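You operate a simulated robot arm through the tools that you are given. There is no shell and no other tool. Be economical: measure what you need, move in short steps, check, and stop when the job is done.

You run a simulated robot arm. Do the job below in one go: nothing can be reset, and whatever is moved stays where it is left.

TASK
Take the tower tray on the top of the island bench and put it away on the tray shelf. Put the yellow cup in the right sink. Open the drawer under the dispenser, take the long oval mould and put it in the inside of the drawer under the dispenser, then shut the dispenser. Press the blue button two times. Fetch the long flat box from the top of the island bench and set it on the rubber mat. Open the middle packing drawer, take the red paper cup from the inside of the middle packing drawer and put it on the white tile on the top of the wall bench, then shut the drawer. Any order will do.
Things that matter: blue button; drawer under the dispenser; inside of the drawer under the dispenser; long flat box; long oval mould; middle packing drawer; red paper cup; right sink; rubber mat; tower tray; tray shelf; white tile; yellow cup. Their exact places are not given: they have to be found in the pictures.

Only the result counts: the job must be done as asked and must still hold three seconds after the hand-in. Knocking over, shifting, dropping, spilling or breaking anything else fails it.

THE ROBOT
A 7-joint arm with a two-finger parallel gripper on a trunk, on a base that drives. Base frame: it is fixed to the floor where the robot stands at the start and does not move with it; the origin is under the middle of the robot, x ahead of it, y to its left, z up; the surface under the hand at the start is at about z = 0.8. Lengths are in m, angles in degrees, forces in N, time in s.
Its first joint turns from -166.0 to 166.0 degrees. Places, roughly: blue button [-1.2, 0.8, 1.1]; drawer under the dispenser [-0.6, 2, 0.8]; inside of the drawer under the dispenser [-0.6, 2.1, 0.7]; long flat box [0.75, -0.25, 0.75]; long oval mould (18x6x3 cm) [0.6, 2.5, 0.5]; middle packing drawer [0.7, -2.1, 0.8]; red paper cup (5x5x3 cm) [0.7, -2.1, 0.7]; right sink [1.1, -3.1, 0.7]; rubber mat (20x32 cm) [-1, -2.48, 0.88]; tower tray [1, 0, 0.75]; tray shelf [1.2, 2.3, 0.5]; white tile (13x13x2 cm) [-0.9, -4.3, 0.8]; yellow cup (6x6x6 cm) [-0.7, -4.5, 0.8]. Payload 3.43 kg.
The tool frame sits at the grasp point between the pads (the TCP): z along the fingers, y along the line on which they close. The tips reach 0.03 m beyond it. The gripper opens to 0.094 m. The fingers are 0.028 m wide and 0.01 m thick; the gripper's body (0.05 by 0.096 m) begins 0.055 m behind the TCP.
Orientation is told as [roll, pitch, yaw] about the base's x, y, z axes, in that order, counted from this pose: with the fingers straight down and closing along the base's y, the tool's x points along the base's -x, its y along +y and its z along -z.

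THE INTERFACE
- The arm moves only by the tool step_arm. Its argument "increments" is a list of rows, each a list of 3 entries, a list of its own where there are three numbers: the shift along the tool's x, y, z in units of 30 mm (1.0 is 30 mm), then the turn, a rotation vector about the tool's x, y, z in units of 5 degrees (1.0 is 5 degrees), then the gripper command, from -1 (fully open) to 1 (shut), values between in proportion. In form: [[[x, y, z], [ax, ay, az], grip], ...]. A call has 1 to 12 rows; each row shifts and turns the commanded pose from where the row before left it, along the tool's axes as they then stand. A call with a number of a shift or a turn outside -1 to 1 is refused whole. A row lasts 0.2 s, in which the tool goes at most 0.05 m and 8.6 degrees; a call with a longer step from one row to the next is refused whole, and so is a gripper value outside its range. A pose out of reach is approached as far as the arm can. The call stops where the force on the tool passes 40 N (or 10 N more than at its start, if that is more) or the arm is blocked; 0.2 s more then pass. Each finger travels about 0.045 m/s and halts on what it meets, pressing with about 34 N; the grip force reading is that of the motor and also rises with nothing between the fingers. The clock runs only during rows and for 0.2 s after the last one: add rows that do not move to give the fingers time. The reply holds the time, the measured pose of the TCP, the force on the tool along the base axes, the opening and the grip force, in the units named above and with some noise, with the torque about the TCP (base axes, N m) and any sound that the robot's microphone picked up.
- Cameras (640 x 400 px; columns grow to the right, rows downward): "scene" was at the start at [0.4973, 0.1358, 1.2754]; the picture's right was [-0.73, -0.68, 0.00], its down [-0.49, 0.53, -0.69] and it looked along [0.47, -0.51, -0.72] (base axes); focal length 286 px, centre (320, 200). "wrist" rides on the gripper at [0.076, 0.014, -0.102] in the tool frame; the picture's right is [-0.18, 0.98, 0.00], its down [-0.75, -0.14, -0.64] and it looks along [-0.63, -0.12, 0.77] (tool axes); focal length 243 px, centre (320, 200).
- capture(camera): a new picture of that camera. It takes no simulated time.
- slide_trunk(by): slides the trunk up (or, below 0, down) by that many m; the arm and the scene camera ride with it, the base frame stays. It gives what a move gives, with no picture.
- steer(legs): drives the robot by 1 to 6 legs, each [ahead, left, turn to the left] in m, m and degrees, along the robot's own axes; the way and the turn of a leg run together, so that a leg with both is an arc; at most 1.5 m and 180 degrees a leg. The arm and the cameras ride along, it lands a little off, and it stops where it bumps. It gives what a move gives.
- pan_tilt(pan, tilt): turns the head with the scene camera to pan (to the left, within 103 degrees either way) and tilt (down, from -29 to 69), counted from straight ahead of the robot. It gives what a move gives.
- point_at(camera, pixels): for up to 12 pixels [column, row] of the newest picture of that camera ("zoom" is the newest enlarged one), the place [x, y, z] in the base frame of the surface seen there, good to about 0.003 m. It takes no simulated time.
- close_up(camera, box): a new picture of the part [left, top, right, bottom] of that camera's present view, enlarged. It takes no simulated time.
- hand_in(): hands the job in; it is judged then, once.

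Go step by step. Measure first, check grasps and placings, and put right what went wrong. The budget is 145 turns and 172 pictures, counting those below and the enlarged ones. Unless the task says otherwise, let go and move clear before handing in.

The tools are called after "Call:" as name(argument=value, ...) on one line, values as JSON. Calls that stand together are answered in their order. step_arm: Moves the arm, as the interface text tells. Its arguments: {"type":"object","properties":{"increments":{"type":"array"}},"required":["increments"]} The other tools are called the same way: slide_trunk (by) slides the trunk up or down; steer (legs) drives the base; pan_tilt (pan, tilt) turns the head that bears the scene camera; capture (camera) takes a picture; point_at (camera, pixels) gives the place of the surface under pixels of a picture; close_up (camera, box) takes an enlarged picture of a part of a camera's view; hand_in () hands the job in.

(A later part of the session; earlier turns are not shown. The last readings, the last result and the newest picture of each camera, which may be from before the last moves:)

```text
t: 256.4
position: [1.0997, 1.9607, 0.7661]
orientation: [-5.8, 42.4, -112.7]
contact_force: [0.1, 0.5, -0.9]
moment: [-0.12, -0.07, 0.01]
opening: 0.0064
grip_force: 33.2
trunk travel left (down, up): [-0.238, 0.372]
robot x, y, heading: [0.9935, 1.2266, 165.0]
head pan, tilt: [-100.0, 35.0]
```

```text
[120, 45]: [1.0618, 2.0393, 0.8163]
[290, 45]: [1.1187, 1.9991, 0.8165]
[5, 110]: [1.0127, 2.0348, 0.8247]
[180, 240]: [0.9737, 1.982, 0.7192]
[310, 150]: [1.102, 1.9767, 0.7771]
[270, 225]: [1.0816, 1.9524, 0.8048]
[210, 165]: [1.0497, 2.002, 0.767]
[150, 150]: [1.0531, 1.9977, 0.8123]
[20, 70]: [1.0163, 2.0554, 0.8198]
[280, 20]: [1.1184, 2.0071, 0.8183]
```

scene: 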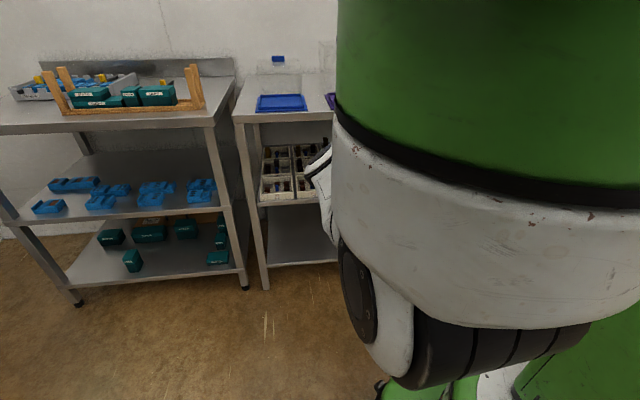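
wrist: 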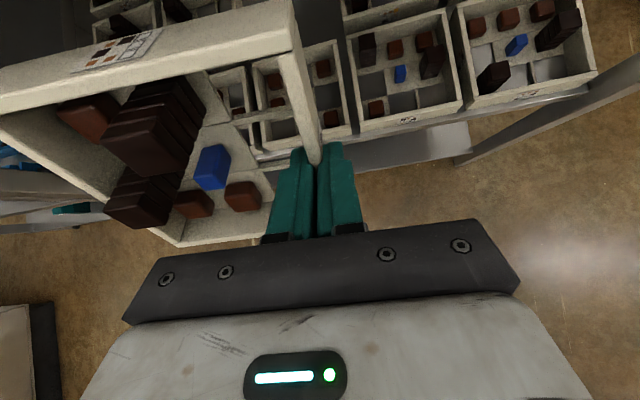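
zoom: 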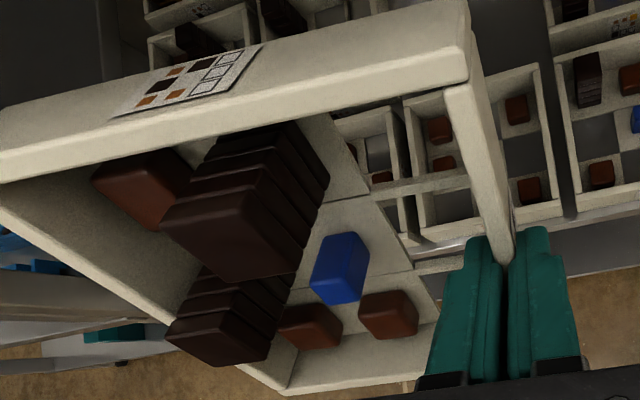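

The tray pitched ~50° up against the rack edge (rack front is at v=2.277); all pieces are still in place. Recover: go up, return to the tray's old spot on the island and press it flat there.

Call:
slide_trunk(by=0.25)

Call:
capture(camera="wrist")

Call:
steer(legs=[[0.927, 0.587, 0], [0, 0, -103], [-0.499, -0.527, 0]])

Call:
capture(camera="wrist")

```text
t: 258.9
position: [1.0999, 1.96, 1.016]
orientation: [-5.8, 42.4, -112.7]
contact_force: [-1.3, 0.0, -1.6]
moment: [-0.04, -0.08, 0.02]
opening: 0.006
grip_force: 34.2
trunk travel left (down, up): [-0.488, 0.122]
robot x, y, heading: [0.9935, 1.2276, 165.0]
head pan, tilt: [-100.0, 35.0]
```

```text
86 pictures are left
```

wrist: 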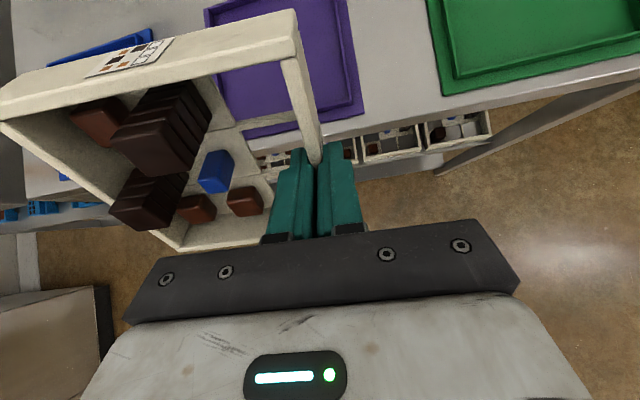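

```text
t: 272.5
position: [0.8355, -0.091, 1.0173]
orientation: [-5.8, 42.3, 142.0]
contact_force: [-0.5, 0.0, -0.9]
moment: [-0.08, 0.08, 0.02]
opening: 0.006
grip_force: 33.6
trunk travel left (down, up): [-0.488, 0.122]
robot x, y, heading: [0.1534, 0.2038, 59.4]
head pan, tilt: [-100.0, 35.0]
```

```text
85 pictures are left
```

wrist: 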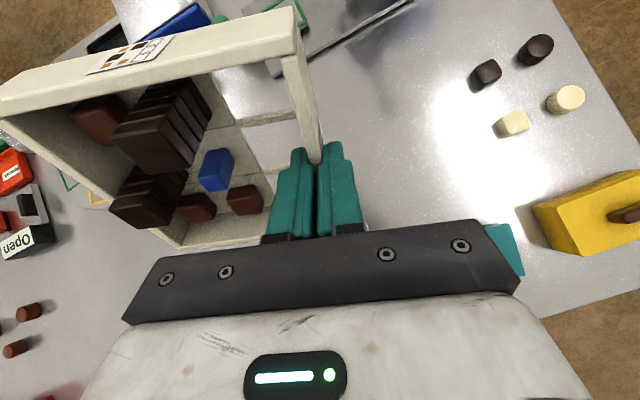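

Shift 5 cm forward to the free spot and lower until contact.

Call:
steer(legs=[[0.05, 0, 0]])

Call:
slide_trunk(by=-0.15)

Call:
slide_trunk(by=-0.015)

Call:
capture(camera="wrist")

```text
t: 273.4
position: [0.8611, -0.0468, 1.017]
orientation: [-5.8, 42.4, 141.9]
contact_force: [-0.4, -0.2, -2.7]
moment: [-0.04, 0.07, 0.0]
opening: 0.0064
grip_force: 33.9
trunk travel left (down, up): [-0.488, 0.122]
robot x, y, heading: [0.1812, 0.2474, 59.5]
head pan, tilt: [-100.0, 35.0]
```

```text
t: 275.2
position: [0.8624, -0.0465, 0.8717]
orientation: [-5.8, 42.9, 142.1]
contact_force: [8.3, -4.0, 28.8]
moment: [-0.24, -0.38, -0.04]
opening: 0.0065
grip_force: 34.3
trunk travel left (down, up): [-0.338, 0.272]
robot x, y, heading: [0.1817, 0.2463, 59.2]
head pan, tilt: [-100.0, 35.0]
```

```text
t: 275.7
position: [0.8622, -0.0495, 0.863]
orientation: [-5.7, 43.3, 142.0]
contact_force: [0.4, -0.6, 6.9]
moment: [-0.08, 0.07, 0.03]
opening: 0.0061
grip_force: 34.0
trunk travel left (down, up): [-0.327, 0.283]
robot x, y, heading: [0.1815, 0.2476, 59.6]
head pan, tilt: [-100.0, 35.0]
stopped: the force on the tool passed its limit at 50 N (the readings are from after the stop); the commanded pose is now the measured one
```

```text
84 pictures are left
```

wrist: 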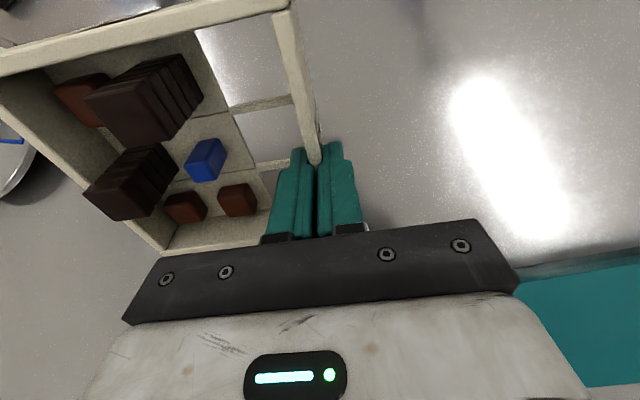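

It is rotating back toward level. Continue pressing in small steps.

Call:
slide_trunk(by=-0.01)

Call:
slide_trunk(by=-0.01)

Call:
slide_trunk(by=-0.01)

Call:
capture(camera="wrist")

```text
t: 276.4
position: [0.8669, -0.05, 0.8601]
orientation: [-5.5, 44.0, 142.0]
contact_force: [-0.3, 0.4, 5.6]
moment: [0.02, 0.11, -0.04]
opening: 0.0063
grip_force: 33.7
trunk travel left (down, up): [-0.317, 0.293]
robot x, y, heading: [0.1804, 0.2465, 59.5]
head pan, tilt: [-100.0, 35.0]
stopped: the force on the tool passed its limit at 40 N (the readings are from after the stop); the commanded pose is now the measured one
```

```text
t: 276.9
position: [0.8683, -0.0511, 0.8601]
orientation: [-5.2, 44.9, 142.0]
contact_force: [-0.4, 0.0, 6.0]
moment: [-0.03, 0.12, -0.02]
opening: 0.0063
grip_force: 34.6
trunk travel left (down, up): [-0.308, 0.302]
robot x, y, heading: [0.1826, 0.2497, 59.7]
head pan, tilt: [-100.0, 35.0]
stopped: the force on the tool passed its limit at 47 N (the readings are from after the stop); the commanded pose is now the measured one
```

```text
t: 277.4
position: [0.8696, -0.0537, 0.8606]
orientation: [-4.9, 45.4, 142.2]
contact_force: [1.5, -0.9, 4.8]
moment: [-0.11, 0.05, -0.02]
opening: 0.0065
grip_force: 34.2
trunk travel left (down, up): [-0.3, 0.31]
robot x, y, heading: [0.1788, 0.2528, 59.8]
head pan, tilt: [-100.0, 35.0]
stopped: the force on the tool passed its limit at 46 N (the readings are from after the stop); the commanded pose is now the measured one
```

```text
83 pictures are left
```

wrist: 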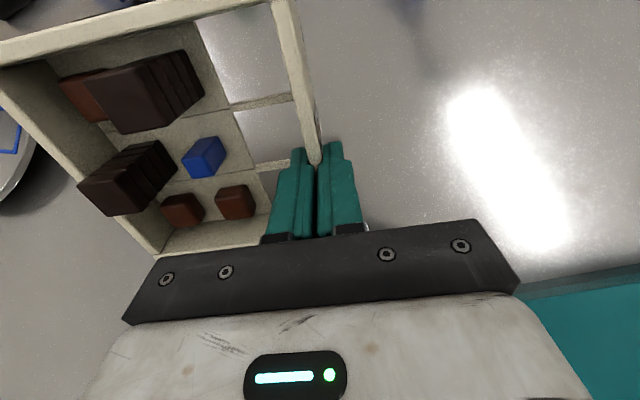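

Call:
point_at(camera="wrist", pixels=[[5, 55], [200, 18], [275, 5], [300, 90], [318, 155], [160, 250], [130, 215], [250, 235], [200, 100]])

Call:
capture(camera="scene")

```text
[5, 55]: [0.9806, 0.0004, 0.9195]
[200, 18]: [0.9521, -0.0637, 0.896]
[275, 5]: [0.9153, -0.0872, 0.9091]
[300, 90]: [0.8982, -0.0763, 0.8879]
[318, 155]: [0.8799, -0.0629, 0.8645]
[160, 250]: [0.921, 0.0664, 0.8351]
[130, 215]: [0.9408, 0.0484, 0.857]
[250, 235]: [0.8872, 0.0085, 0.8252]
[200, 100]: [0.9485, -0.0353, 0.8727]
```

```text
82 pictures are left
```

scene: 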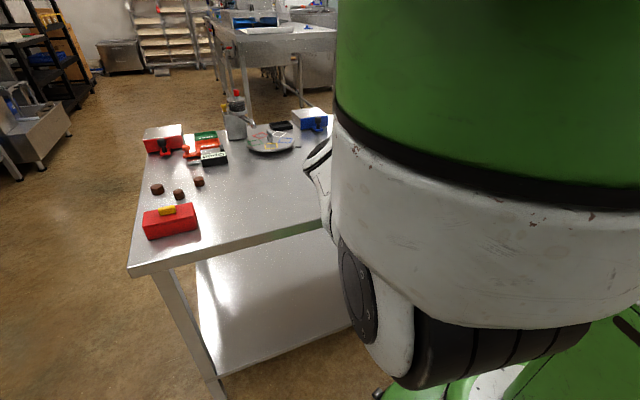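

Pressing jams (tilt still ~44°). Better: use the island's edge, where the hand can go nearly horizontal to lay the tray flat. Measure the free edge area.

Call:
point_at(camera="scene", pixels=[[130, 268], [200, 253], [260, 241], [320, 228], [250, 200], [300, 190], [172, 215], [196, 228], [150, 235]])

Call:
slide_trunk(by=0.15)

```text
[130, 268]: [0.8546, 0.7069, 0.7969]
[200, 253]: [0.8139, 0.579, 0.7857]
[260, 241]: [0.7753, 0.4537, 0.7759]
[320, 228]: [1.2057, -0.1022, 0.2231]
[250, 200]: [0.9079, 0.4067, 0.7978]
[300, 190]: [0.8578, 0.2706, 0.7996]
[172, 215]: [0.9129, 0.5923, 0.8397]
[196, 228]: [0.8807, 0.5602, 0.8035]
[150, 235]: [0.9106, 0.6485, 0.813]
```

```text
t: 279.1
position: [0.8687, -0.0518, 1.0091]
orientation: [-5.1, 45.3, 142.1]
contact_force: [0.4, 0.3, -0.8]
moment: [-0.07, 0.11, -0.01]
opening: 0.006
grip_force: 34.2
trunk travel left (down, up): [-0.45, 0.16]
robot x, y, heading: [0.1838, 0.2492, 59.5]
head pan, tilt: [-100.0, 35.0]
```

Edge is at u=0.596 with a free area near v≈0.55. Drive there, then rotate the hand to near-horizontal so the tray is level.

Call:
steer(legs=[[0.0936, 0.19, 0], [0, 0, 12.9]])

Call:
step_arm(increments=[[[0, 0, 0], [0, 1, 0], 1], [[0, 0, 0], [0, 1, 0], 1], [[0, 0, 0], [0, 1, 0], 1], [[0, 0, 0], [0, 1, 0], 1], [[0, 0, 0], [0, 1, 0], 1], [[0, 0, 0], [0, 1, 0], 1], [[0, 0, 0], [0, 1, 0], 1], [[0, 0, 0], [0, 1, 0], 1]])

Call:
capture(camera="wrist")

```text
t: 281.6
position: [0.802, 0.286, 1.0086]
orientation: [-5.1, 45.3, 154.9]
contact_force: [1.1, 0.1, -1.7]
moment: [-0.09, 0.06, -0.02]
opening: 0.0062
grip_force: 34.3
trunk travel left (down, up): [-0.45, 0.16]
robot x, y, heading: [0.0584, 0.4289, 72.4]
head pan, tilt: [-100.0, 35.0]
```

```text
t: 283.4
position: [0.8018, 0.2853, 1.0087]
orientation: [-38.9, 84.2, 119.9]
contact_force: [-0.2, -0.5, -1.9]
moment: [-0.08, 0.05, 0.04]
opening: 0.0061
grip_force: 33.9
trunk travel left (down, up): [-0.45, 0.16]
robot x, y, heading: [0.0646, 0.4283, 72.2]
head pan, tilt: [-100.0, 35.0]
```

```text
81 pictures are left
```

wrist: 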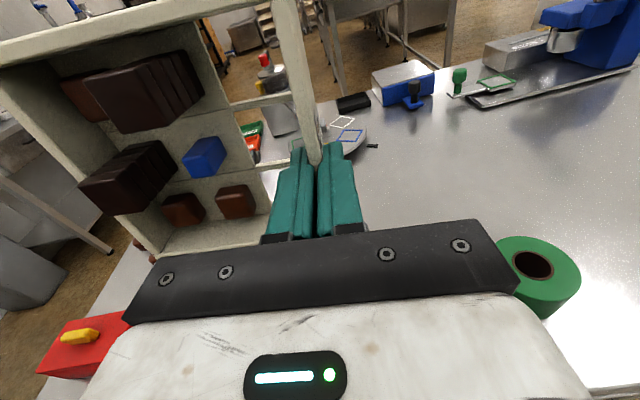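

Call:
point_at(camera="wrist", pixels=[[5, 55], [200, 15], [275, 5], [290, 70], [317, 155], [155, 248], [100, 215], [250, 235], [215, 130]])

```text
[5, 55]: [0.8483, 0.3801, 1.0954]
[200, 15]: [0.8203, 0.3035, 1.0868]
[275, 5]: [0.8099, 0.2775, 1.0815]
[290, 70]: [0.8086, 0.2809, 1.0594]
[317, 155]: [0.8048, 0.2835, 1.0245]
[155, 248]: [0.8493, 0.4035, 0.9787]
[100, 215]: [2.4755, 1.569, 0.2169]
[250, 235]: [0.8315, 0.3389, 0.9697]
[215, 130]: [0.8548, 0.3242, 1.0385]
```

I rotated the wrong way — the tray is now upright but its pieces stay put. Rotate the hand to vertical instead (tray then level).

Call:
step_arm(increments=[[[0, 0, 0], [0, -1, 0], 1], [[0, 0, 0], [0, -1, 0], 1], [[0, 0, 0], [0, -1, 0], 1], [[0, 0, 0], [0, -1, 0], 1], [[0, 0, 0], [0, -1, 0], 1], [[0, 0, 0], [0, -1, 0], 1], [[0, 0, 0], [0, -1, 0], 1], [[0, 0, 0], [0, -1, 0], 1], [[0, 0, 0], [0, -1, 0], 1], [[0, 0, 0], [0, -1, 0], 1], [[0, 0, 0], [0, -1, 0], 1], [[0, 0, 0], [0, -1, 0], 1]])

Call:
step_arm(increments=[[[0, 0, 0], [0, -1, 0], 1], [[0, 0, 0], [0, -1, 0], 1], [[0, 0, 0], [0, -1, 0], 1], [[0, 0, 0], [0, -1, 0], 1], [[0, 0, 0], [0, -1, 0], 1]])

Call:
capture(camera="wrist")

Call:
point_at(camera="wrist", pixels=[[5, 55], [200, 15], [275, 5], [290, 70], [317, 155], [155, 248], [250, 235], [215, 130]])

```text
t: 286.0
position: [0.8004, 0.2861, 1.0084]
orientation: [-3.8, 25.3, 156.8]
contact_force: [-0.1, 1.3, -2.1]
moment: [-0.13, 0.06, 0.02]
opening: 0.0066
grip_force: 34.2
trunk travel left (down, up): [-0.45, 0.16]
robot x, y, heading: [0.0628, 0.4246, 72.1]
head pan, tilt: [-100.0, 35.0]
```

```text
t: 287.2
position: [0.7998, 0.285, 1.0088]
orientation: [-4.1, 25.4, 156.8]
contact_force: [-0.6, 0.2, -2.1]
moment: [-0.11, 0.09, -0.01]
opening: 0.0063
grip_force: 33.9
out of reach, approached as far as the arm can: row 1, 2, 3, 4, 5
trunk travel left (down, up): [-0.45, 0.16]
robot x, y, heading: [0.0597, 0.4258, 72.5]
head pan, tilt: [-100.0, 35.0]
```

```text
80 pictures are left
```

wrist: 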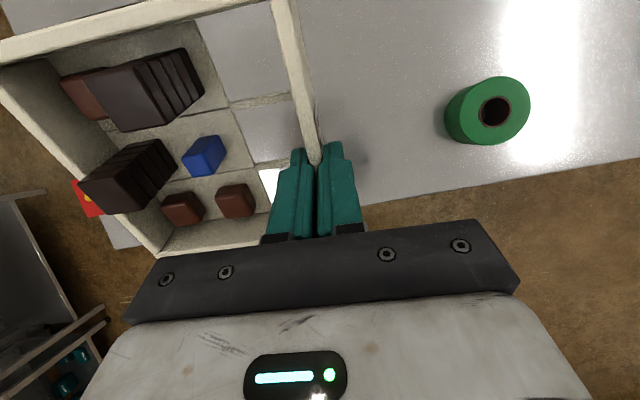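

```text
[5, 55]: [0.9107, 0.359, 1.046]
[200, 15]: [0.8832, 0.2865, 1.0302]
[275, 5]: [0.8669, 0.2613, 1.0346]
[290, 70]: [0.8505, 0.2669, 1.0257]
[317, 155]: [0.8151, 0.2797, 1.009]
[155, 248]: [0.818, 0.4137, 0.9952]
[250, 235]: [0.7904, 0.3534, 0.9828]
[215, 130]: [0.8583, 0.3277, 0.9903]
```

Now 25° off level. Lower onto the bench; with this lever it should rotate flat.

Call:
slide_trunk(by=-0.148)

Call:
slide_trunk(by=-0.012)

Call:
slide_trunk(by=-0.008)

Call:
capture(camera="wrist")

Call:
point_at(camera="wrist", pixels=[[200, 15], [275, 5], [290, 70], [317, 155], [155, 248]])

```text
t: 288.9
position: [0.8017, 0.2863, 0.8604]
orientation: [-4.1, 25.4, 156.8]
contact_force: [0.7, 0.5, -1.6]
moment: [-0.08, 0.09, -0.02]
opening: 0.0062
grip_force: 34.0
trunk travel left (down, up): [-0.302, 0.308]
robot x, y, heading: [0.0639, 0.4241, 72.2]
head pan, tilt: [-100.0, 35.0]
```

```text
t: 289.5
position: [0.801, 0.2853, 0.8539]
orientation: [-3.9, 25.8, 156.9]
contact_force: [0.1, 3.3, 24.5]
moment: [0.36, 0.72, -0.09]
opening: 0.0065
grip_force: 34.1
trunk travel left (down, up): [-0.29, 0.32]
robot x, y, heading: [0.0621, 0.4251, 72.2]
head pan, tilt: [-100.0, 35.0]
```

```text
t: 289.9
position: [0.8021, 0.2853, 0.8533]
orientation: [-3.8, 26.0, 157.0]
contact_force: [-0.5, 0.0, 7.0]
moment: [0.02, 0.25, -0.01]
opening: 0.0064
grip_force: 33.9
trunk travel left (down, up): [-0.288, 0.322]
robot x, y, heading: [0.061, 0.4243, 72.7]
head pan, tilt: [-100.0, 35.0]
stopped: the force on the tool passed its limit at 47 N (the readings are from after the stop); the commanded pose is now the measured one
```

```text
79 pictures are left
```

wrist: 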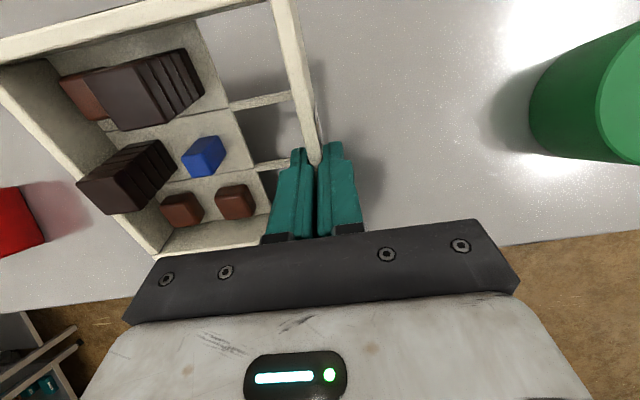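

```text
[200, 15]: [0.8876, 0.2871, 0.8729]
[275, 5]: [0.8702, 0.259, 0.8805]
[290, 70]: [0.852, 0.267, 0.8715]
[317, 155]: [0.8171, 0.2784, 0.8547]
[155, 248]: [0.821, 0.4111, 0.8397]
```

Friction holds it. Ease the grip gradually so the tray settles down softly between the fingers.

Call:
step_arm(increments=[[[0, 0, 0], [0, 0, 0], 0.88], [[0, 0, 0], [0, 0, 0], 0.872], [[0, 0, 0], [0, 0, 0], 0.868], [[0, 0, 0], [0, 0, 0], 0.866], [[0, 0, 0], [0, 0, 0], 0.864], [[0, 0, 0], [0, 0, 0], 0.862], [[0, 0, 0], [0, 0, 0], 0.86]])

Call:
capture(camera="wrist")

```text
t: 291.5
position: [0.8012, 0.2852, 0.8511]
orientation: [-3.9, 25.9, 156.8]
contact_force: [0.4, -0.1, -0.4]
moment: [-0.04, 0.0, 0.0]
opening: 0.0079
grip_force: 4.5
trunk travel left (down, up): [-0.288, 0.322]
robot x, y, heading: [0.0635, 0.4287, 72.2]
head pan, tilt: [-100.0, 35.0]
```

```text
78 pictures are left
```

wrist: 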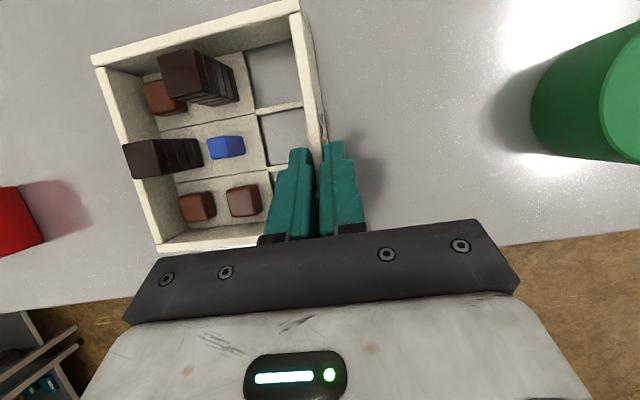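

It settled softly; all pieces are in place. Measure the tray now.

Call:
point_at(camera="wrist", pixels=[[98, 57], [295, 5], [160, 245], [300, 50], [318, 135], [120, 140], [250, 245], [200, 60]])

Call:
step_arm(increments=[[[0, 0, 0], [0, 0, 0], 0.7], [[0, 0, 0], [0, 0, 0], 0.5], [[0, 0, 0], [0, 0, 0], 0.3], [[0, 0, 0], [0, 0, 0], 0.3]])

Call:
slide_trunk(by=0.06)

Call:
capture(camera="wrist")

```text
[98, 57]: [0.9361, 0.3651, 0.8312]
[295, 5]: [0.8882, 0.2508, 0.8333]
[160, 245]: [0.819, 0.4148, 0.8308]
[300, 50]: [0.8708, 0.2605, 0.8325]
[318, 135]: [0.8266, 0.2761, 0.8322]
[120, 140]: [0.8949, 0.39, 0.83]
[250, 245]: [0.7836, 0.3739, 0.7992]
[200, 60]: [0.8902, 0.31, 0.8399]
```

```text
t: 292.5
position: [0.8017, 0.2839, 0.8526]
orientation: [-3.7, 25.9, 156.8]
contact_force: [0.4, 0.0, -0.7]
moment: [-0.01, 0.01, 0.02]
opening: 0.0329
grip_force: 0.1
trunk travel left (down, up): [-0.288, 0.322]
robot x, y, heading: [0.0638, 0.4254, 72.8]
head pan, tilt: [-100.0, 35.0]
```

```text
t: 293.5
position: [0.8017, 0.2847, 0.9121]
orientation: [-3.8, 25.9, 156.8]
contact_force: [0.2, -0.4, -0.2]
moment: [0.01, -0.01, -0.01]
opening: 0.0328
grip_force: 0.0
trunk travel left (down, up): [-0.348, 0.262]
robot x, y, heading: [0.0623, 0.4259, 72.4]
head pan, tilt: [-100.0, 35.0]
```

```text
77 pictures are left
```

wrist: 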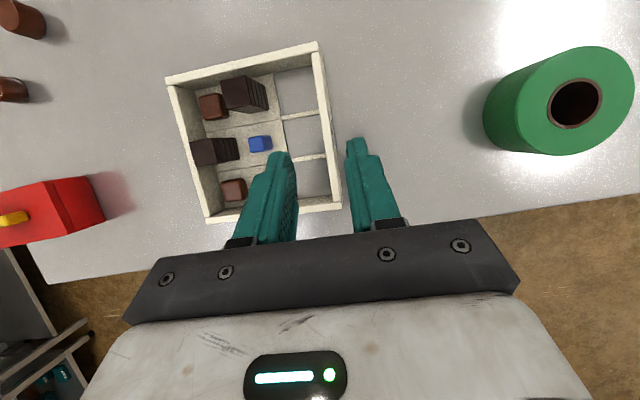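

Tray is flat and intact. Re-align the hand (yaw −8°, elevation 47°) over its right wall and descend close.

Call:
step_arm(increments=[[[0, 0, 0], [-0.37, 0, 0.755], 0.25], [[0, 0, 0], [-0.37, 0, 0.755], 0.25], [[0, 0, 0], [0, 0.85, 0], 0.25], [[0, 0, 0], [0, 0.85, 0], 0.25], [[0, 0, 0], [0, 0.85, 0], 0.25], [[0, 0, 0], [0, 0.85, 0], 0.25], [[0.4, -0.09, 0.38], [0, 0, 0], 0.25]])

Call:
capture(camera="wrist")

Call:
point_at(camera="wrist", pixels=[[325, 150], [330, 190], [320, 110], [328, 170]])

```text
t: 295.1
position: [0.8177, 0.2792, 0.9124]
orientation: [-4.7, 42.4, 147.0]
contact_force: [0.3, -0.4, 1.0]
moment: [-0.01, -0.01, -0.02]
opening: 0.0354
grip_force: 0.0
trunk travel left (down, up): [-0.348, 0.262]
robot x, y, heading: [0.0651, 0.4269, 72.3]
head pan, tilt: [-100.0, 35.0]
```

```text
76 pictures are left
```

wrist: 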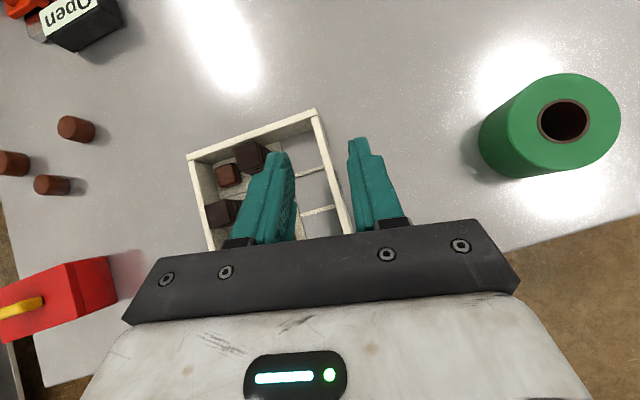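

```text
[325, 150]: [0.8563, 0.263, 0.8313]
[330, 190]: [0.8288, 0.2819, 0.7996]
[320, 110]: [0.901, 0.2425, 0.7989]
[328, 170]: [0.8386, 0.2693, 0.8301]
```

Aligned on the wall line. Fix 3° yaw, descend, close and lift.

Call:
step_arm(increments=[[[0, 0, 0], [0.4, 0, -0.44], 0.25]])

Call:
slide_trunk(by=-0.074)

Call:
step_arm(increments=[[[0, 0, 0], [0, 0, 0], 0.6], [[0, 0, 0], [0, 0, 0], 0.75], [[0, 0, 0], [0, 0, 0], 0.85], [[0, 0, 0], [0, 0, 0], 0.95], [[0, 0, 0], [0, 0, 0], 1], [[0, 0, 0], [0, 0, 0], 1]])

Call:
slide_trunk(by=0.18)

Call:
capture(camera="wrist")

Call:
point_at(camera="wrist", pixels=[[123, 118], [127, 150], [160, 106], [240, 82], [290, 66], [298, 70], [318, 140]])

```text
t: 295.5
position: [0.8178, 0.2796, 0.9128]
orientation: [-4.6, 42.5, 150.0]
contact_force: [0.6, -0.1, 0.3]
moment: [0.02, -0.01, -0.02]
opening: 0.0351
grip_force: 0.1
trunk travel left (down, up): [-0.348, 0.262]
robot x, y, heading: [0.0627, 0.4266, 72.4]
head pan, tilt: [-100.0, 35.0]
```

```text
t: 296.6
position: [0.8176, 0.279, 0.8378]
orientation: [-4.7, 42.5, 150.0]
contact_force: [0.8, 0.0, 0.2]
moment: [0.01, 0.02, 0.03]
opening: 0.0355
grip_force: 0.0
trunk travel left (down, up): [-0.274, 0.336]
robot x, y, heading: [0.0592, 0.4272, 72.4]
head pan, tilt: [-100.0, 35.0]
```

```text
t: 298.0
position: [0.8179, 0.2788, 0.839]
orientation: [-4.5, 42.6, 150.0]
contact_force: [-0.5, 0.8, 1.1]
moment: [-0.04, 0.01, 0.07]
opening: 0.0105
grip_force: 34.0
trunk travel left (down, up): [-0.274, 0.336]
robot x, y, heading: [0.0661, 0.4287, 72.3]
head pan, tilt: [-100.0, 35.0]
```

```text
t: 300.0
position: [0.8167, 0.2792, 1.0183]
orientation: [-4.7, 42.5, 149.9]
contact_force: [-1.0, -0.3, -1.3]
moment: [-0.11, 0.08, 0.03]
opening: 0.0109
grip_force: 34.1
trunk travel left (down, up): [-0.454, 0.156]
robot x, y, heading: [0.0605, 0.4289, 72.5]
head pan, tilt: [-100.0, 35.0]
```

```text
75 pictures are left
```

wrist: 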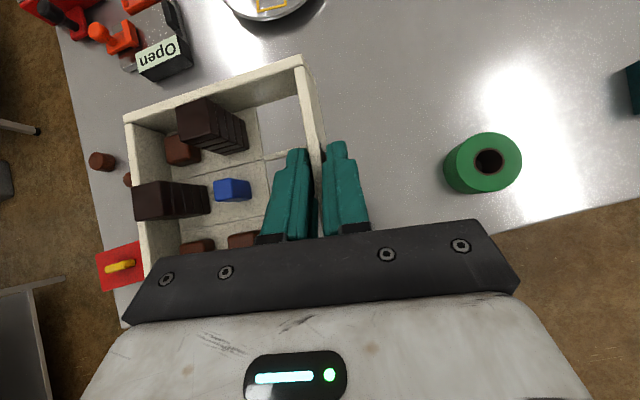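

```text
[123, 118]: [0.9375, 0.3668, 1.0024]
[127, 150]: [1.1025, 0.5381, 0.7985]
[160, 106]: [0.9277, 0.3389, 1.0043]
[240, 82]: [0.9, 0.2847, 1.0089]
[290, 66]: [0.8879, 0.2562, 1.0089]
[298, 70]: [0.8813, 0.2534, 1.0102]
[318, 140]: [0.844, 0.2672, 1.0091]
```

Slight 3° sag; level it, then drive to a spot clear of the rack front (TCP v≈2.13).

Call:
step_arm(increments=[[[0, 0, 0], [0.22, 0, 0.2], 1], [[0, 0, 0], [0.22, 0, 0.2], 1]])

Call:
steer(legs=[[0.416, 0.2465, 0], [0, 0, 95.5]])

Call:
steer(legs=[[-0.9817, -0.436, 0]])

Call:
slide_trunk(by=-0.3)

Call:
capture(camera="wrist")

```text
t: 300.6
position: [0.8179, 0.2785, 1.0175]
orientation: [-8.6, 42.3, 147.3]
contact_force: [0.4, -0.2, -0.8]
moment: [-0.08, 0.02, -0.02]
opening: 0.0107
grip_force: 33.8
trunk travel left (down, up): [-0.454, 0.156]
robot x, y, heading: [0.0632, 0.4252, 72.3]
head pan, tilt: [-100.0, 35.0]
```

```text
t: 307.5
position: [0.0326, 1.6656, 1.0187]
orientation: [-8.6, 42.3, -117.3]
contact_force: [-0.2, -0.3, -1.6]
moment: [-0.03, -0.06, -0.03]
opening: 0.0107
grip_force: 33.7
trunk travel left (down, up): [-0.454, 0.156]
robot x, y, heading: [-0.0454, 0.9027, 168.1]
head pan, tilt: [-100.0, 35.0]
```

```text
t: 313.0
position: [1.0861, 1.883, 1.0181]
orientation: [-8.6, 42.3, -117.5]
contact_force: [0.7, -0.1, -1.5]
moment: [-0.06, -0.09, 0.01]
opening: 0.0107
grip_force: 34.5
trunk travel left (down, up): [-0.454, 0.156]
robot x, y, heading: [1.0049, 1.1143, 167.4]
head pan, tilt: [-100.0, 35.0]
```

```text
t: 316.0
position: [1.0854, 1.8817, 0.7183]
orientation: [-8.6, 42.2, -117.6]
contact_force: [-0.3, 0.0, -0.4]
moment: [-0.07, -0.05, 0.02]
opening: 0.0108
grip_force: 33.9
trunk travel left (down, up): [-0.154, 0.456]
robot x, y, heading: [1.0048, 1.1175, 167.6]
head pan, tilt: [-100.0, 35.0]
```

```text
74 pictures are left
```

wrist: 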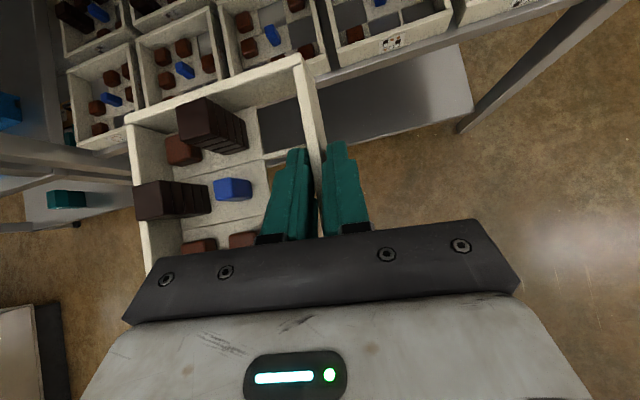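

Tray safe. Check its heading against the shelf.

Call:
point_at(camera="wrist", pixels=[[132, 120], [297, 62], [318, 140], [145, 250], [240, 83], [70, 73], [130, 40]])

```text
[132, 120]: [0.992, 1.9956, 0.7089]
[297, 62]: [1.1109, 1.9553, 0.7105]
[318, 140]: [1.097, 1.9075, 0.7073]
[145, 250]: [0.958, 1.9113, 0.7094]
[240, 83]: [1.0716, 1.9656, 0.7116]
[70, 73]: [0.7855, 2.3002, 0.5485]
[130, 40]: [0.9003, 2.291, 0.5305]
```

Heading is good (71°). Lower to z 0.605 and drive in over the slot.

Call:
slide_trunk(by=-0.112)

Call:
steer(legs=[[-0.0294, -0.38, 0]])

Call:
capture(camera="wrist")

```text
t: 317.4
position: [1.0852, 1.8818, 0.6063]
orientation: [-8.6, 42.3, -117.5]
contact_force: [1.2, -1.1, -2.3]
moment: [-0.05, -0.09, -0.01]
opening: 0.0104
grip_force: 33.9
trunk travel left (down, up): [-0.042, 0.568]
robot x, y, heading: [1.0068, 1.1183, 167.3]
head pan, tilt: [-100.0, 35.0]
```

```text
t: 319.8
position: [1.1939, 2.2479, 0.6068]
orientation: [-8.5, 42.3, -117.4]
contact_force: [0.0, 0.1, -0.9]
moment: [-0.06, -0.07, -0.02]
opening: 0.0106
grip_force: 34.2
trunk travel left (down, up): [-0.042, 0.568]
robot x, y, heading: [1.1192, 1.4864, 167.7]
head pan, tilt: [-100.0, 35.0]
```

```text
73 pictures are left
```

wrist: 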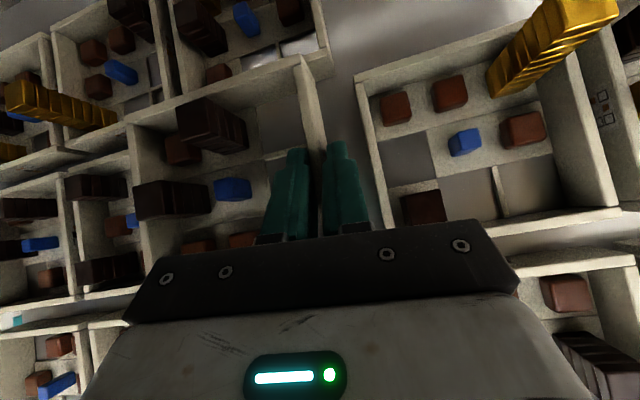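

In position (u=0.441, v=2.507). Check gaps to the neighbours.

Call:
point_at(camera="wrist", pixels=[[133, 130], [302, 68], [362, 90], [378, 190], [122, 140], [320, 75], [330, 20], [180, 90]])

```text
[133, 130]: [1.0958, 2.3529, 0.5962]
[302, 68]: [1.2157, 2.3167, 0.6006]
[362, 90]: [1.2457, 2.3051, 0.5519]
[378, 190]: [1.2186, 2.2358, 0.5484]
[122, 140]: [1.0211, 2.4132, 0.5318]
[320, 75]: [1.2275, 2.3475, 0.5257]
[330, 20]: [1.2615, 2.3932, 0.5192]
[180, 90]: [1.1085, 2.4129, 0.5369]
```

Nudge 3 mm right, and lower gently to the shelf.

Call:
step_arm(increments=[[[-0.224, 0.1, 0.247], [0, 0, 0], 1], [[0, 0, 0], [0, 0, 0], 1]])

Call:
slide_trunk(by=-0.032)

Call:
slide_trunk(by=-0.006)

Call:
capture(camera="wrist")

Call:
point_at(camera="wrist", pixels=[[133, 130], [302, 68], [150, 240], [318, 140]])

```text
t: 320.4
position: [1.1954, 2.2484, 0.5969]
orientation: [-8.5, 42.3, -117.4]
contact_force: [0.4, 0.8, -1.6]
moment: [-0.05, -0.12, -0.01]
opening: 0.0108
grip_force: 34.5
trunk travel left (down, up): [-0.042, 0.568]
robot x, y, heading: [1.113, 1.483, 167.7]
head pan, tilt: [-100.0, 35.0]
```

```text
t: 321.2
position: [1.1951, 2.2481, 0.5635]
orientation: [-8.6, 42.4, -117.4]
contact_force: [-1.1, 0.1, -2.3]
moment: [-0.06, -0.12, 0.01]
opening: 0.0109
grip_force: 34.3
trunk travel left (down, up): [-0.01, 0.6]
robot x, y, heading: [1.1176, 1.4811, 167.7]
head pan, tilt: [-100.0, 35.0]
```

```text
t: 321.8
position: [1.1953, 2.2474, 0.5578]
orientation: [-8.6, 42.3, -117.4]
contact_force: [0.4, 0.3, 0.2]
moment: [-0.08, -0.03, 0.03]
opening: 0.0107
grip_force: 33.5
trunk travel left (down, up): [-0.004, 0.606]
robot x, y, heading: [1.1133, 1.4845, 167.4]
head pan, tilt: [-100.0, 35.0]
```

```text
72 pictures are left
```

wrist: 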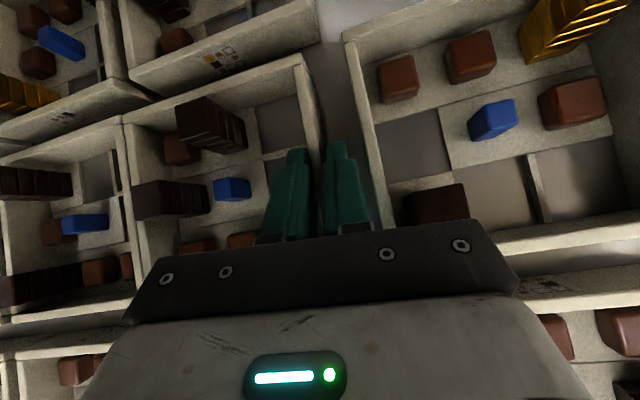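

```text
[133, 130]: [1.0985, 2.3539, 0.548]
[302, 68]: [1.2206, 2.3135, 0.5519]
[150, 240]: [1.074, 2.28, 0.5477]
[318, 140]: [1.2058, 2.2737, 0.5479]
```

Tray rests on the shelf. Release gently, raise, check, and back out.

Call:
step_arm(increments=[[[0, 0, 0], [0, 0, 0], 0.77], [[0, 0, 0], [0, 0, 0], 0.7], [[0, 0, 0], [0, 0, 0], 0.6], [[0, 0, 0], [0, 0, 0], 0.55], [[0, 0, 0], [0, 0, 0], 0.55]])

Call:
slide_trunk(by=0.055)

Call:
capture(camera="wrist")

Call:
steer(legs=[[0.03, 0.42, 0]])

Call:
capture(camera="wrist")

```text
t: 322.9
position: [1.195, 2.2496, 0.558]
orientation: [-8.6, 42.3, -117.4]
contact_force: [-0.1, 0.6, 0.0]
moment: [0.0, 0.01, -0.01]
opening: 0.0211
grip_force: 0.1
trunk travel left (down, up): [-0.004, 0.606]
robot x, y, heading: [1.117, 1.4834, 167.7]
head pan, tilt: [-100.0, 35.0]
```

```text
t: 323.9
position: [1.1946, 2.2472, 0.6135]
orientation: [-8.6, 42.2, -117.5]
contact_force: [0.4, 0.6, -0.3]
moment: [0.02, 0.03, 0.0]
opening: 0.0212
grip_force: 0.0
trunk travel left (down, up): [-0.059, 0.551]
robot x, y, heading: [1.1146, 1.4819, 167.9]
head pan, tilt: [-100.0, 35.0]
```

```text
71 pictures are left
```

wrist: 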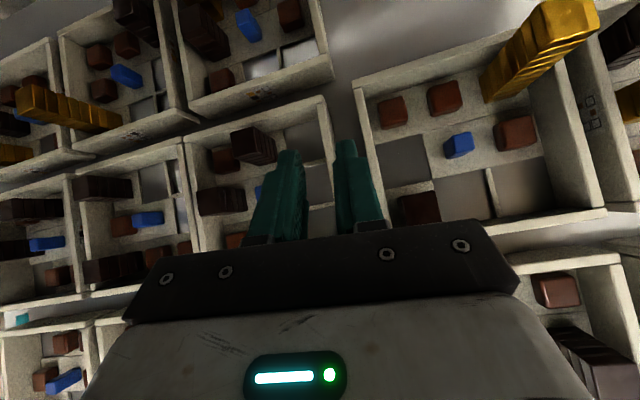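

```text
t: 326.5
position: [1.0779, 1.8467, 0.6128]
orientation: [-8.6, 42.3, -117.6]
contact_force: [0.5, -0.1, 0.0]
moment: [-0.02, 0.0, -0.04]
opening: 0.021
grip_force: 0.1
trunk travel left (down, up): [-0.059, 0.551]
robot x, y, heading: [0.9946, 1.0815, 167.4]
head pan, tilt: [-100.0, 35.0]
```

```text
70 pictures are left
```

wrist: 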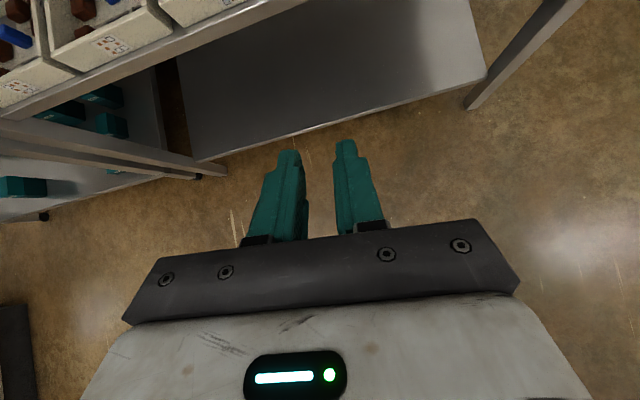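

Tray is stored. Next the long flat box: drive round to the island's south end (heading 160), straighten the hand to vertical.

Call:
slide_trunk(by=0.42)

Call:
steer(legs=[[0.943, 0.344, 0], [-0.1685, 0.869, 0], [-0.1685, 0.869, 0], [0, 0, -7.4], [-0.555, -0.202, 0]])

Call:
step_arm(increments=[[[0, 0, 0], [-0.594, 0, -0.535], -1], [[0, 0, 0], [-0.594, 0, -0.535], -1], [[0, 0, 0], [0, -1, 0], -1], [[0, 0, 0], [0, -1, 0], -1], [[0, 0, 0], [0, -1, 0], -1], [[0, 0, 0], [0, -1, 0], -1], [[0, 0, 0], [0, -1, 0], -1], [[0, 0, 0], [0, -1, 0], -1], [[0, 0, 0], [0, -1, 0], -1], [[0, 0, 0], [0, -1, 0], -1]])

Call:
capture(camera="wrist")

```text
refused: 0.42 is not a number from -0.4 to 0.4
```

```text
t: 343.2
position: [0.5573, -0.057, 0.6083]
orientation: [-7.9, 41.8, -119.5]
contact_force: [0.1, 0.0, 0.5]
moment: [-0.01, -0.02, -0.01]
opening: 0.0214
grip_force: 0.0
trunk travel left (down, up): [-0.059, 0.551]
robot x, y, heading: [0.4382, -0.8298, 162.1]
head pan, tilt: [-100.0, 35.0]
stopped in leg 5: the robot was blocked; the commanded pose is now the measured one
```

```text
t: 345.4
position: [0.5336, -0.1483, 0.6178]
orientation: [2.0, 2.2, -114.1]
contact_force: [0.1, 0.7, 0.6]
moment: [0.01, 0.05, 0.0]
opening: 0.0941
grip_force: 0.1
out of reach, approached as far as the arm can: row 5, 6, 7, 8, 9, 10
trunk travel left (down, up): [-0.059, 0.551]
robot x, y, heading: [0.4388, -0.8291, 162.4]
head pan, tilt: [-100.0, 35.0]
```

```text
69 pictures are left
```

wrist: 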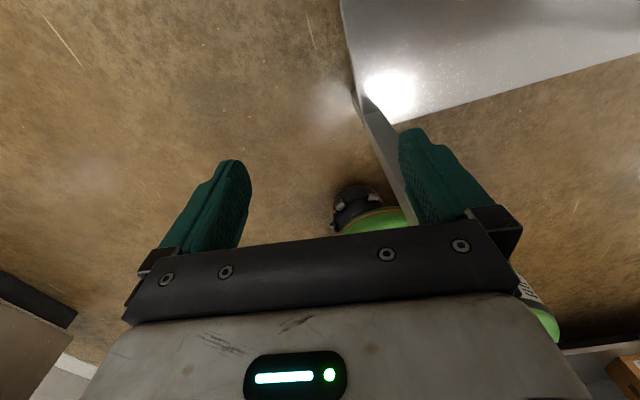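

The trunk command was refused (limit 0.4), so the low hand bumped by the island leg. Back off west, raise, and check the island.

Call:
steer(legs=[[0.25, 0.05, 0]])

Call:
slide_trunk(by=0.4)

Call:
steer(legs=[[0, 0, -2], [-0.3, 0, 0]])

Call:
capture(camera="wrist")

```text
t: 347.2
position: [0.2832, -0.1187, 0.6143]
orientation: [2.2, 2.2, -114.3]
contact_force: [0.5, -0.4, 0.1]
moment: [0.01, 0.0, 0.01]
opening: 0.0942
grip_force: 0.0
trunk travel left (down, up): [-0.059, 0.551]
robot x, y, heading: [0.183, -0.7978, 161.9]
head pan, tilt: [-100.0, 35.0]
```

```text
t: 351.0
position: [0.2832, -0.118, 1.0161]
orientation: [2.0, 2.2, -114.3]
contact_force: [-0.5, 0.1, -0.8]
moment: [0.01, 0.0, 0.03]
opening: 0.094
grip_force: 0.0
trunk travel left (down, up): [-0.459, 0.151]
robot x, y, heading: [0.1852, -0.803, 162.3]
head pan, tilt: [-100.0, 35.0]
```

```text
t: 353.4
position: [0.5875, -0.2245, 1.0144]
orientation: [2.1, 2.2, -116.5]
contact_force: [0.0, -0.7, 0.4]
moment: [0.0, 0.0, 0.0]
opening: 0.0938
grip_force: 0.1
trunk travel left (down, up): [-0.459, 0.151]
robot x, y, heading: [0.4675, -0.9014, 160.2]
head pan, tilt: [-100.0, 35.0]
```

```text
68 pictures are left
```

wrist: 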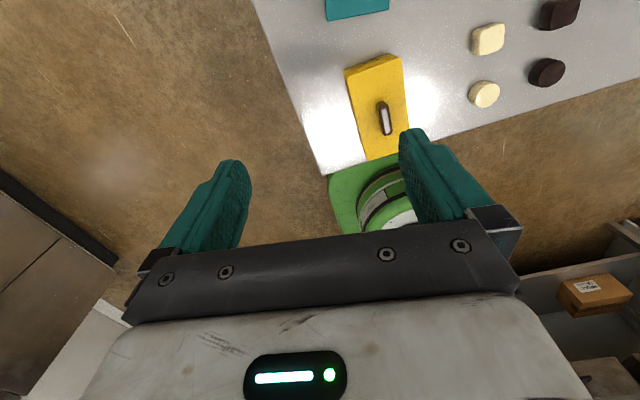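

Items undisturbed. Move over the teal box and level the tool.

Call:
steer(legs=[[-0.05, -0.07, 0]])

Call:
step_arm(increments=[[[0, 0, 0], [0.42, -0.44, 0], -1], [[0, 0, 0], [0, 0, 0], -1]])

Call:
capture(camera="wrist")

Call:
close_up(camera="wrist", box=[240, 0, 440, 125])

```text
t: 354.5
position: [0.6594, -0.1756, 1.0167]
orientation: [2.1, 2.2, -116.5]
contact_force: [-0.5, -1.0, 0.2]
moment: [-0.01, -0.02, 0.01]
opening: 0.0939
grip_force: 0.0
trunk travel left (down, up): [-0.459, 0.151]
robot x, y, heading: [0.5324, -0.855, 160.0]
head pan, tilt: [-100.0, 35.0]
```

```text
t: 355.1
position: [0.6512, -0.1789, 1.0226]
orientation: [0.0, 0.0, -116.5]
contact_force: [-0.7, 0.1, -0.6]
moment: [0.02, -0.03, 0.04]
opening: 0.094
grip_force: 0.0
out of reach, approached as far as the arm can: row 1
trunk travel left (down, up): [-0.459, 0.151]
robot x, y, heading: [0.5347, -0.8568, 160.2]
head pan, tilt: [-100.0, 35.0]
```

```text
67 pictures are left
```

wrist: 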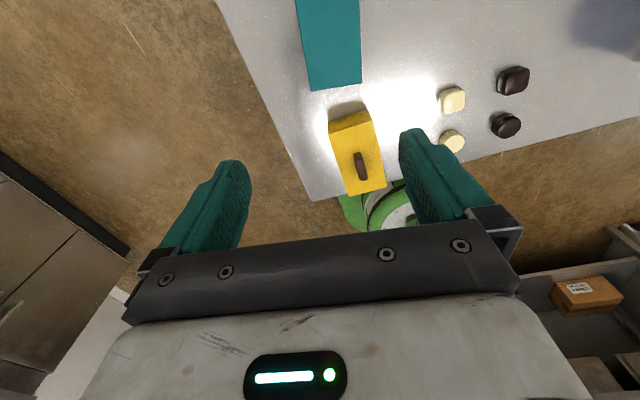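

```text
3.20 times, centred on (340, 62) of wrist
```

zoom: 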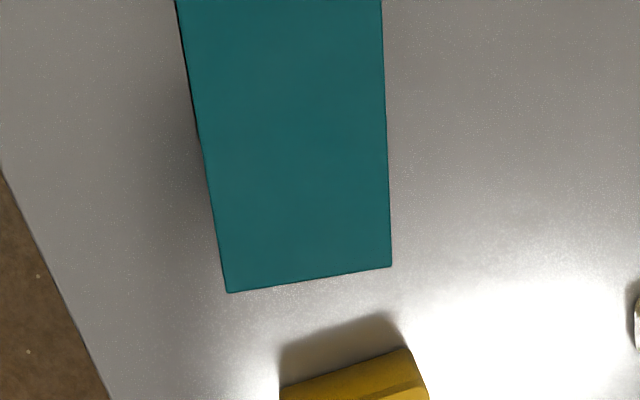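

Measure the box edges.

Call:
point_at(camera="zoom", pixels=[[230, 288], [388, 263], [182, 10], [379, 10], [300, 150], [340, 340], [300, 390]])

```text
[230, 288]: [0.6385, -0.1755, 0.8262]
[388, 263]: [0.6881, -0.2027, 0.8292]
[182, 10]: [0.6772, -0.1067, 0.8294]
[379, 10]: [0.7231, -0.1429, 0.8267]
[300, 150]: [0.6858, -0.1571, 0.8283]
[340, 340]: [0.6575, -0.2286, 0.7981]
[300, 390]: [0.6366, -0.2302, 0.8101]
```

Box is 14×5.7×3 cm centred at (0.697,-0.127). Drive over it, rotate 2°, descend, grip and lift.

Call:
steer(legs=[[-0.0254, -0.0647, 0]])

Call:
step_arm(increments=[[[0, 0, 0], [0, 0, 0.44], -1]])

Call:
slide_trunk(by=-0.188)

Call:
step_arm(increments=[[[0, 0, 0], [0, 0, 0], 1], [[0, 0, 0], [0, 0, 0], 1], [[0, 0, 0], [0, 0, 0], 1], [[0, 0, 0], [0, 0, 0], 1], [[0, 0, 0], [0, 0, 0], 1]])

Call:
slide_trunk(by=0.3)

Call:
capture(camera="wrist")

```text
t: 356.1
position: [0.6974, -0.1261, 1.0219]
orientation: [0.0, 0.1, -116.5]
contact_force: [0.0, -0.2, 0.9]
moment: [0.0, -0.01, -0.04]
opening: 0.0941
grip_force: 0.1
trunk travel left (down, up): [-0.459, 0.151]
robot x, y, heading: [0.5857, -0.7986, 160.1]
head pan, tilt: [-100.0, 35.0]
```

```text
t: 356.5
position: [0.6975, -0.1266, 1.0234]
orientation: [0.0, 0.4, -118.1]
contact_force: [-1.2, 0.4, -0.1]
moment: [-0.02, -0.03, 0.01]
opening: 0.0938
grip_force: 0.0
trunk travel left (down, up): [-0.459, 0.151]
robot x, y, heading: [0.5805, -0.8019, 160.4]
head pan, tilt: [-100.0, 35.0]
```

```text
t: 358.6
position: [0.6979, -0.1273, 0.8354]
orientation: [0.0, 0.2, -118.0]
contact_force: [-0.7, 0.6, 0.2]
moment: [0.0, 0.03, -0.01]
opening: 0.0941
grip_force: 0.1
trunk travel left (down, up): [-0.271, 0.339]
robot x, y, heading: [0.584, -0.7969, 160.0]
head pan, tilt: [-100.0, 35.0]
```

```text
t: 359.8
position: [0.6978, -0.1274, 0.8359]
orientation: [0.0, 0.3, -118.0]
contact_force: [0.5, 0.1, 0.2]
moment: [-0.02, 0.01, -0.05]
opening: 0.0593
grip_force: 33.9
trunk travel left (down, up): [-0.271, 0.339]
robot x, y, heading: [0.5822, -0.8027, 159.8]
head pan, tilt: [-100.0, 35.0]
```

```text
t: 362.8
position: [0.6986, -0.1273, 1.1351]
orientation: [0.0, 0.3, -118.1]
contact_force: [-0.1, 0.2, -1.3]
moment: [-0.02, 0.0, -0.01]
opening: 0.0591
grip_force: 33.8
trunk travel left (down, up): [-0.571, 0.039]
robot x, y, heading: [0.5819, -0.8017, 160.0]
head pan, tilt: [-100.0, 35.0]
```

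```text
65 pictures are left
```

wrist: 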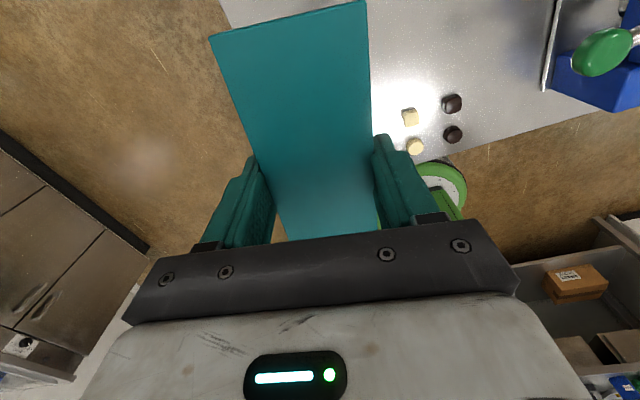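

Box held. Now find the mat and the southern area: look at pan 60 and 103.

Call:
pan_tilt(pan=65, tilt=12)

Call:
capture(camera="scene")

Call:
pan_tilt(pan=103, tilt=12)

Call:
capture(camera="scene")

Call:
point_at(camera="scene", pixels=[[320, 200], [200, 200], [440, 200], [100, 200], [540, 200], [320, 260], [440, 260], [200, 260]])

```text
t: 365.3
position: [0.6974, -0.1276, 1.1359]
orientation: [0.0, 0.2, -118.0]
contact_force: [0.9, 0.5, -0.7]
moment: [0.0, 0.0, 0.01]
opening: 0.0591
grip_force: 34.3
trunk travel left (down, up): [-0.571, 0.039]
robot x, y, heading: [0.58, -0.801, 160.0]
head pan, tilt: [65.0, 12.0]
```

```text
64 pictures are left
```

scene: 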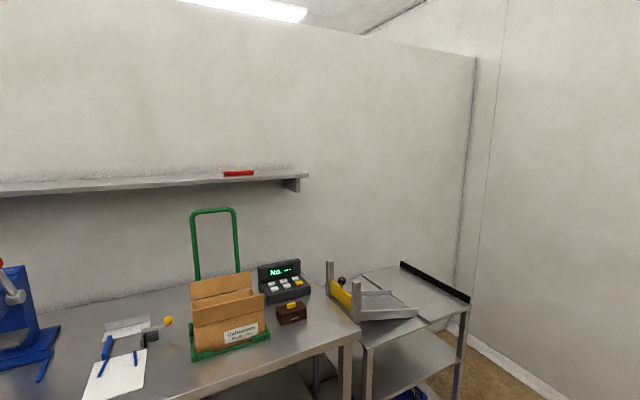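

```text
t: 366.4
position: [0.6976, -0.1272, 1.136]
orientation: [-0.1, 0.3, -118.0]
contact_force: [0.1, 1.2, -1.0]
moment: [0.0, 0.01, 0.01]
opening: 0.0593
grip_force: 34.3
trunk travel left (down, up): [-0.571, 0.039]
robot x, y, heading: [0.5835, -0.8009, 160.2]
head pan, tilt: [103.0, 12.0]
```

```text
63 pictures are left
```

scene: 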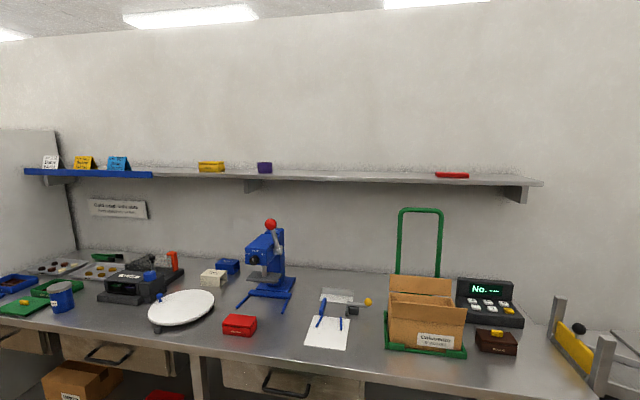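

```text
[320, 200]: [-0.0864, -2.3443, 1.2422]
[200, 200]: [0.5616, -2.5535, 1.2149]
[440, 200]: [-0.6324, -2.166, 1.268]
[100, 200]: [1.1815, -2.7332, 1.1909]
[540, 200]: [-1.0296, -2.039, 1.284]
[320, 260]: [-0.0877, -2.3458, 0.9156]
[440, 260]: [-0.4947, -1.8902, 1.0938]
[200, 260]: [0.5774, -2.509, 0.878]
```

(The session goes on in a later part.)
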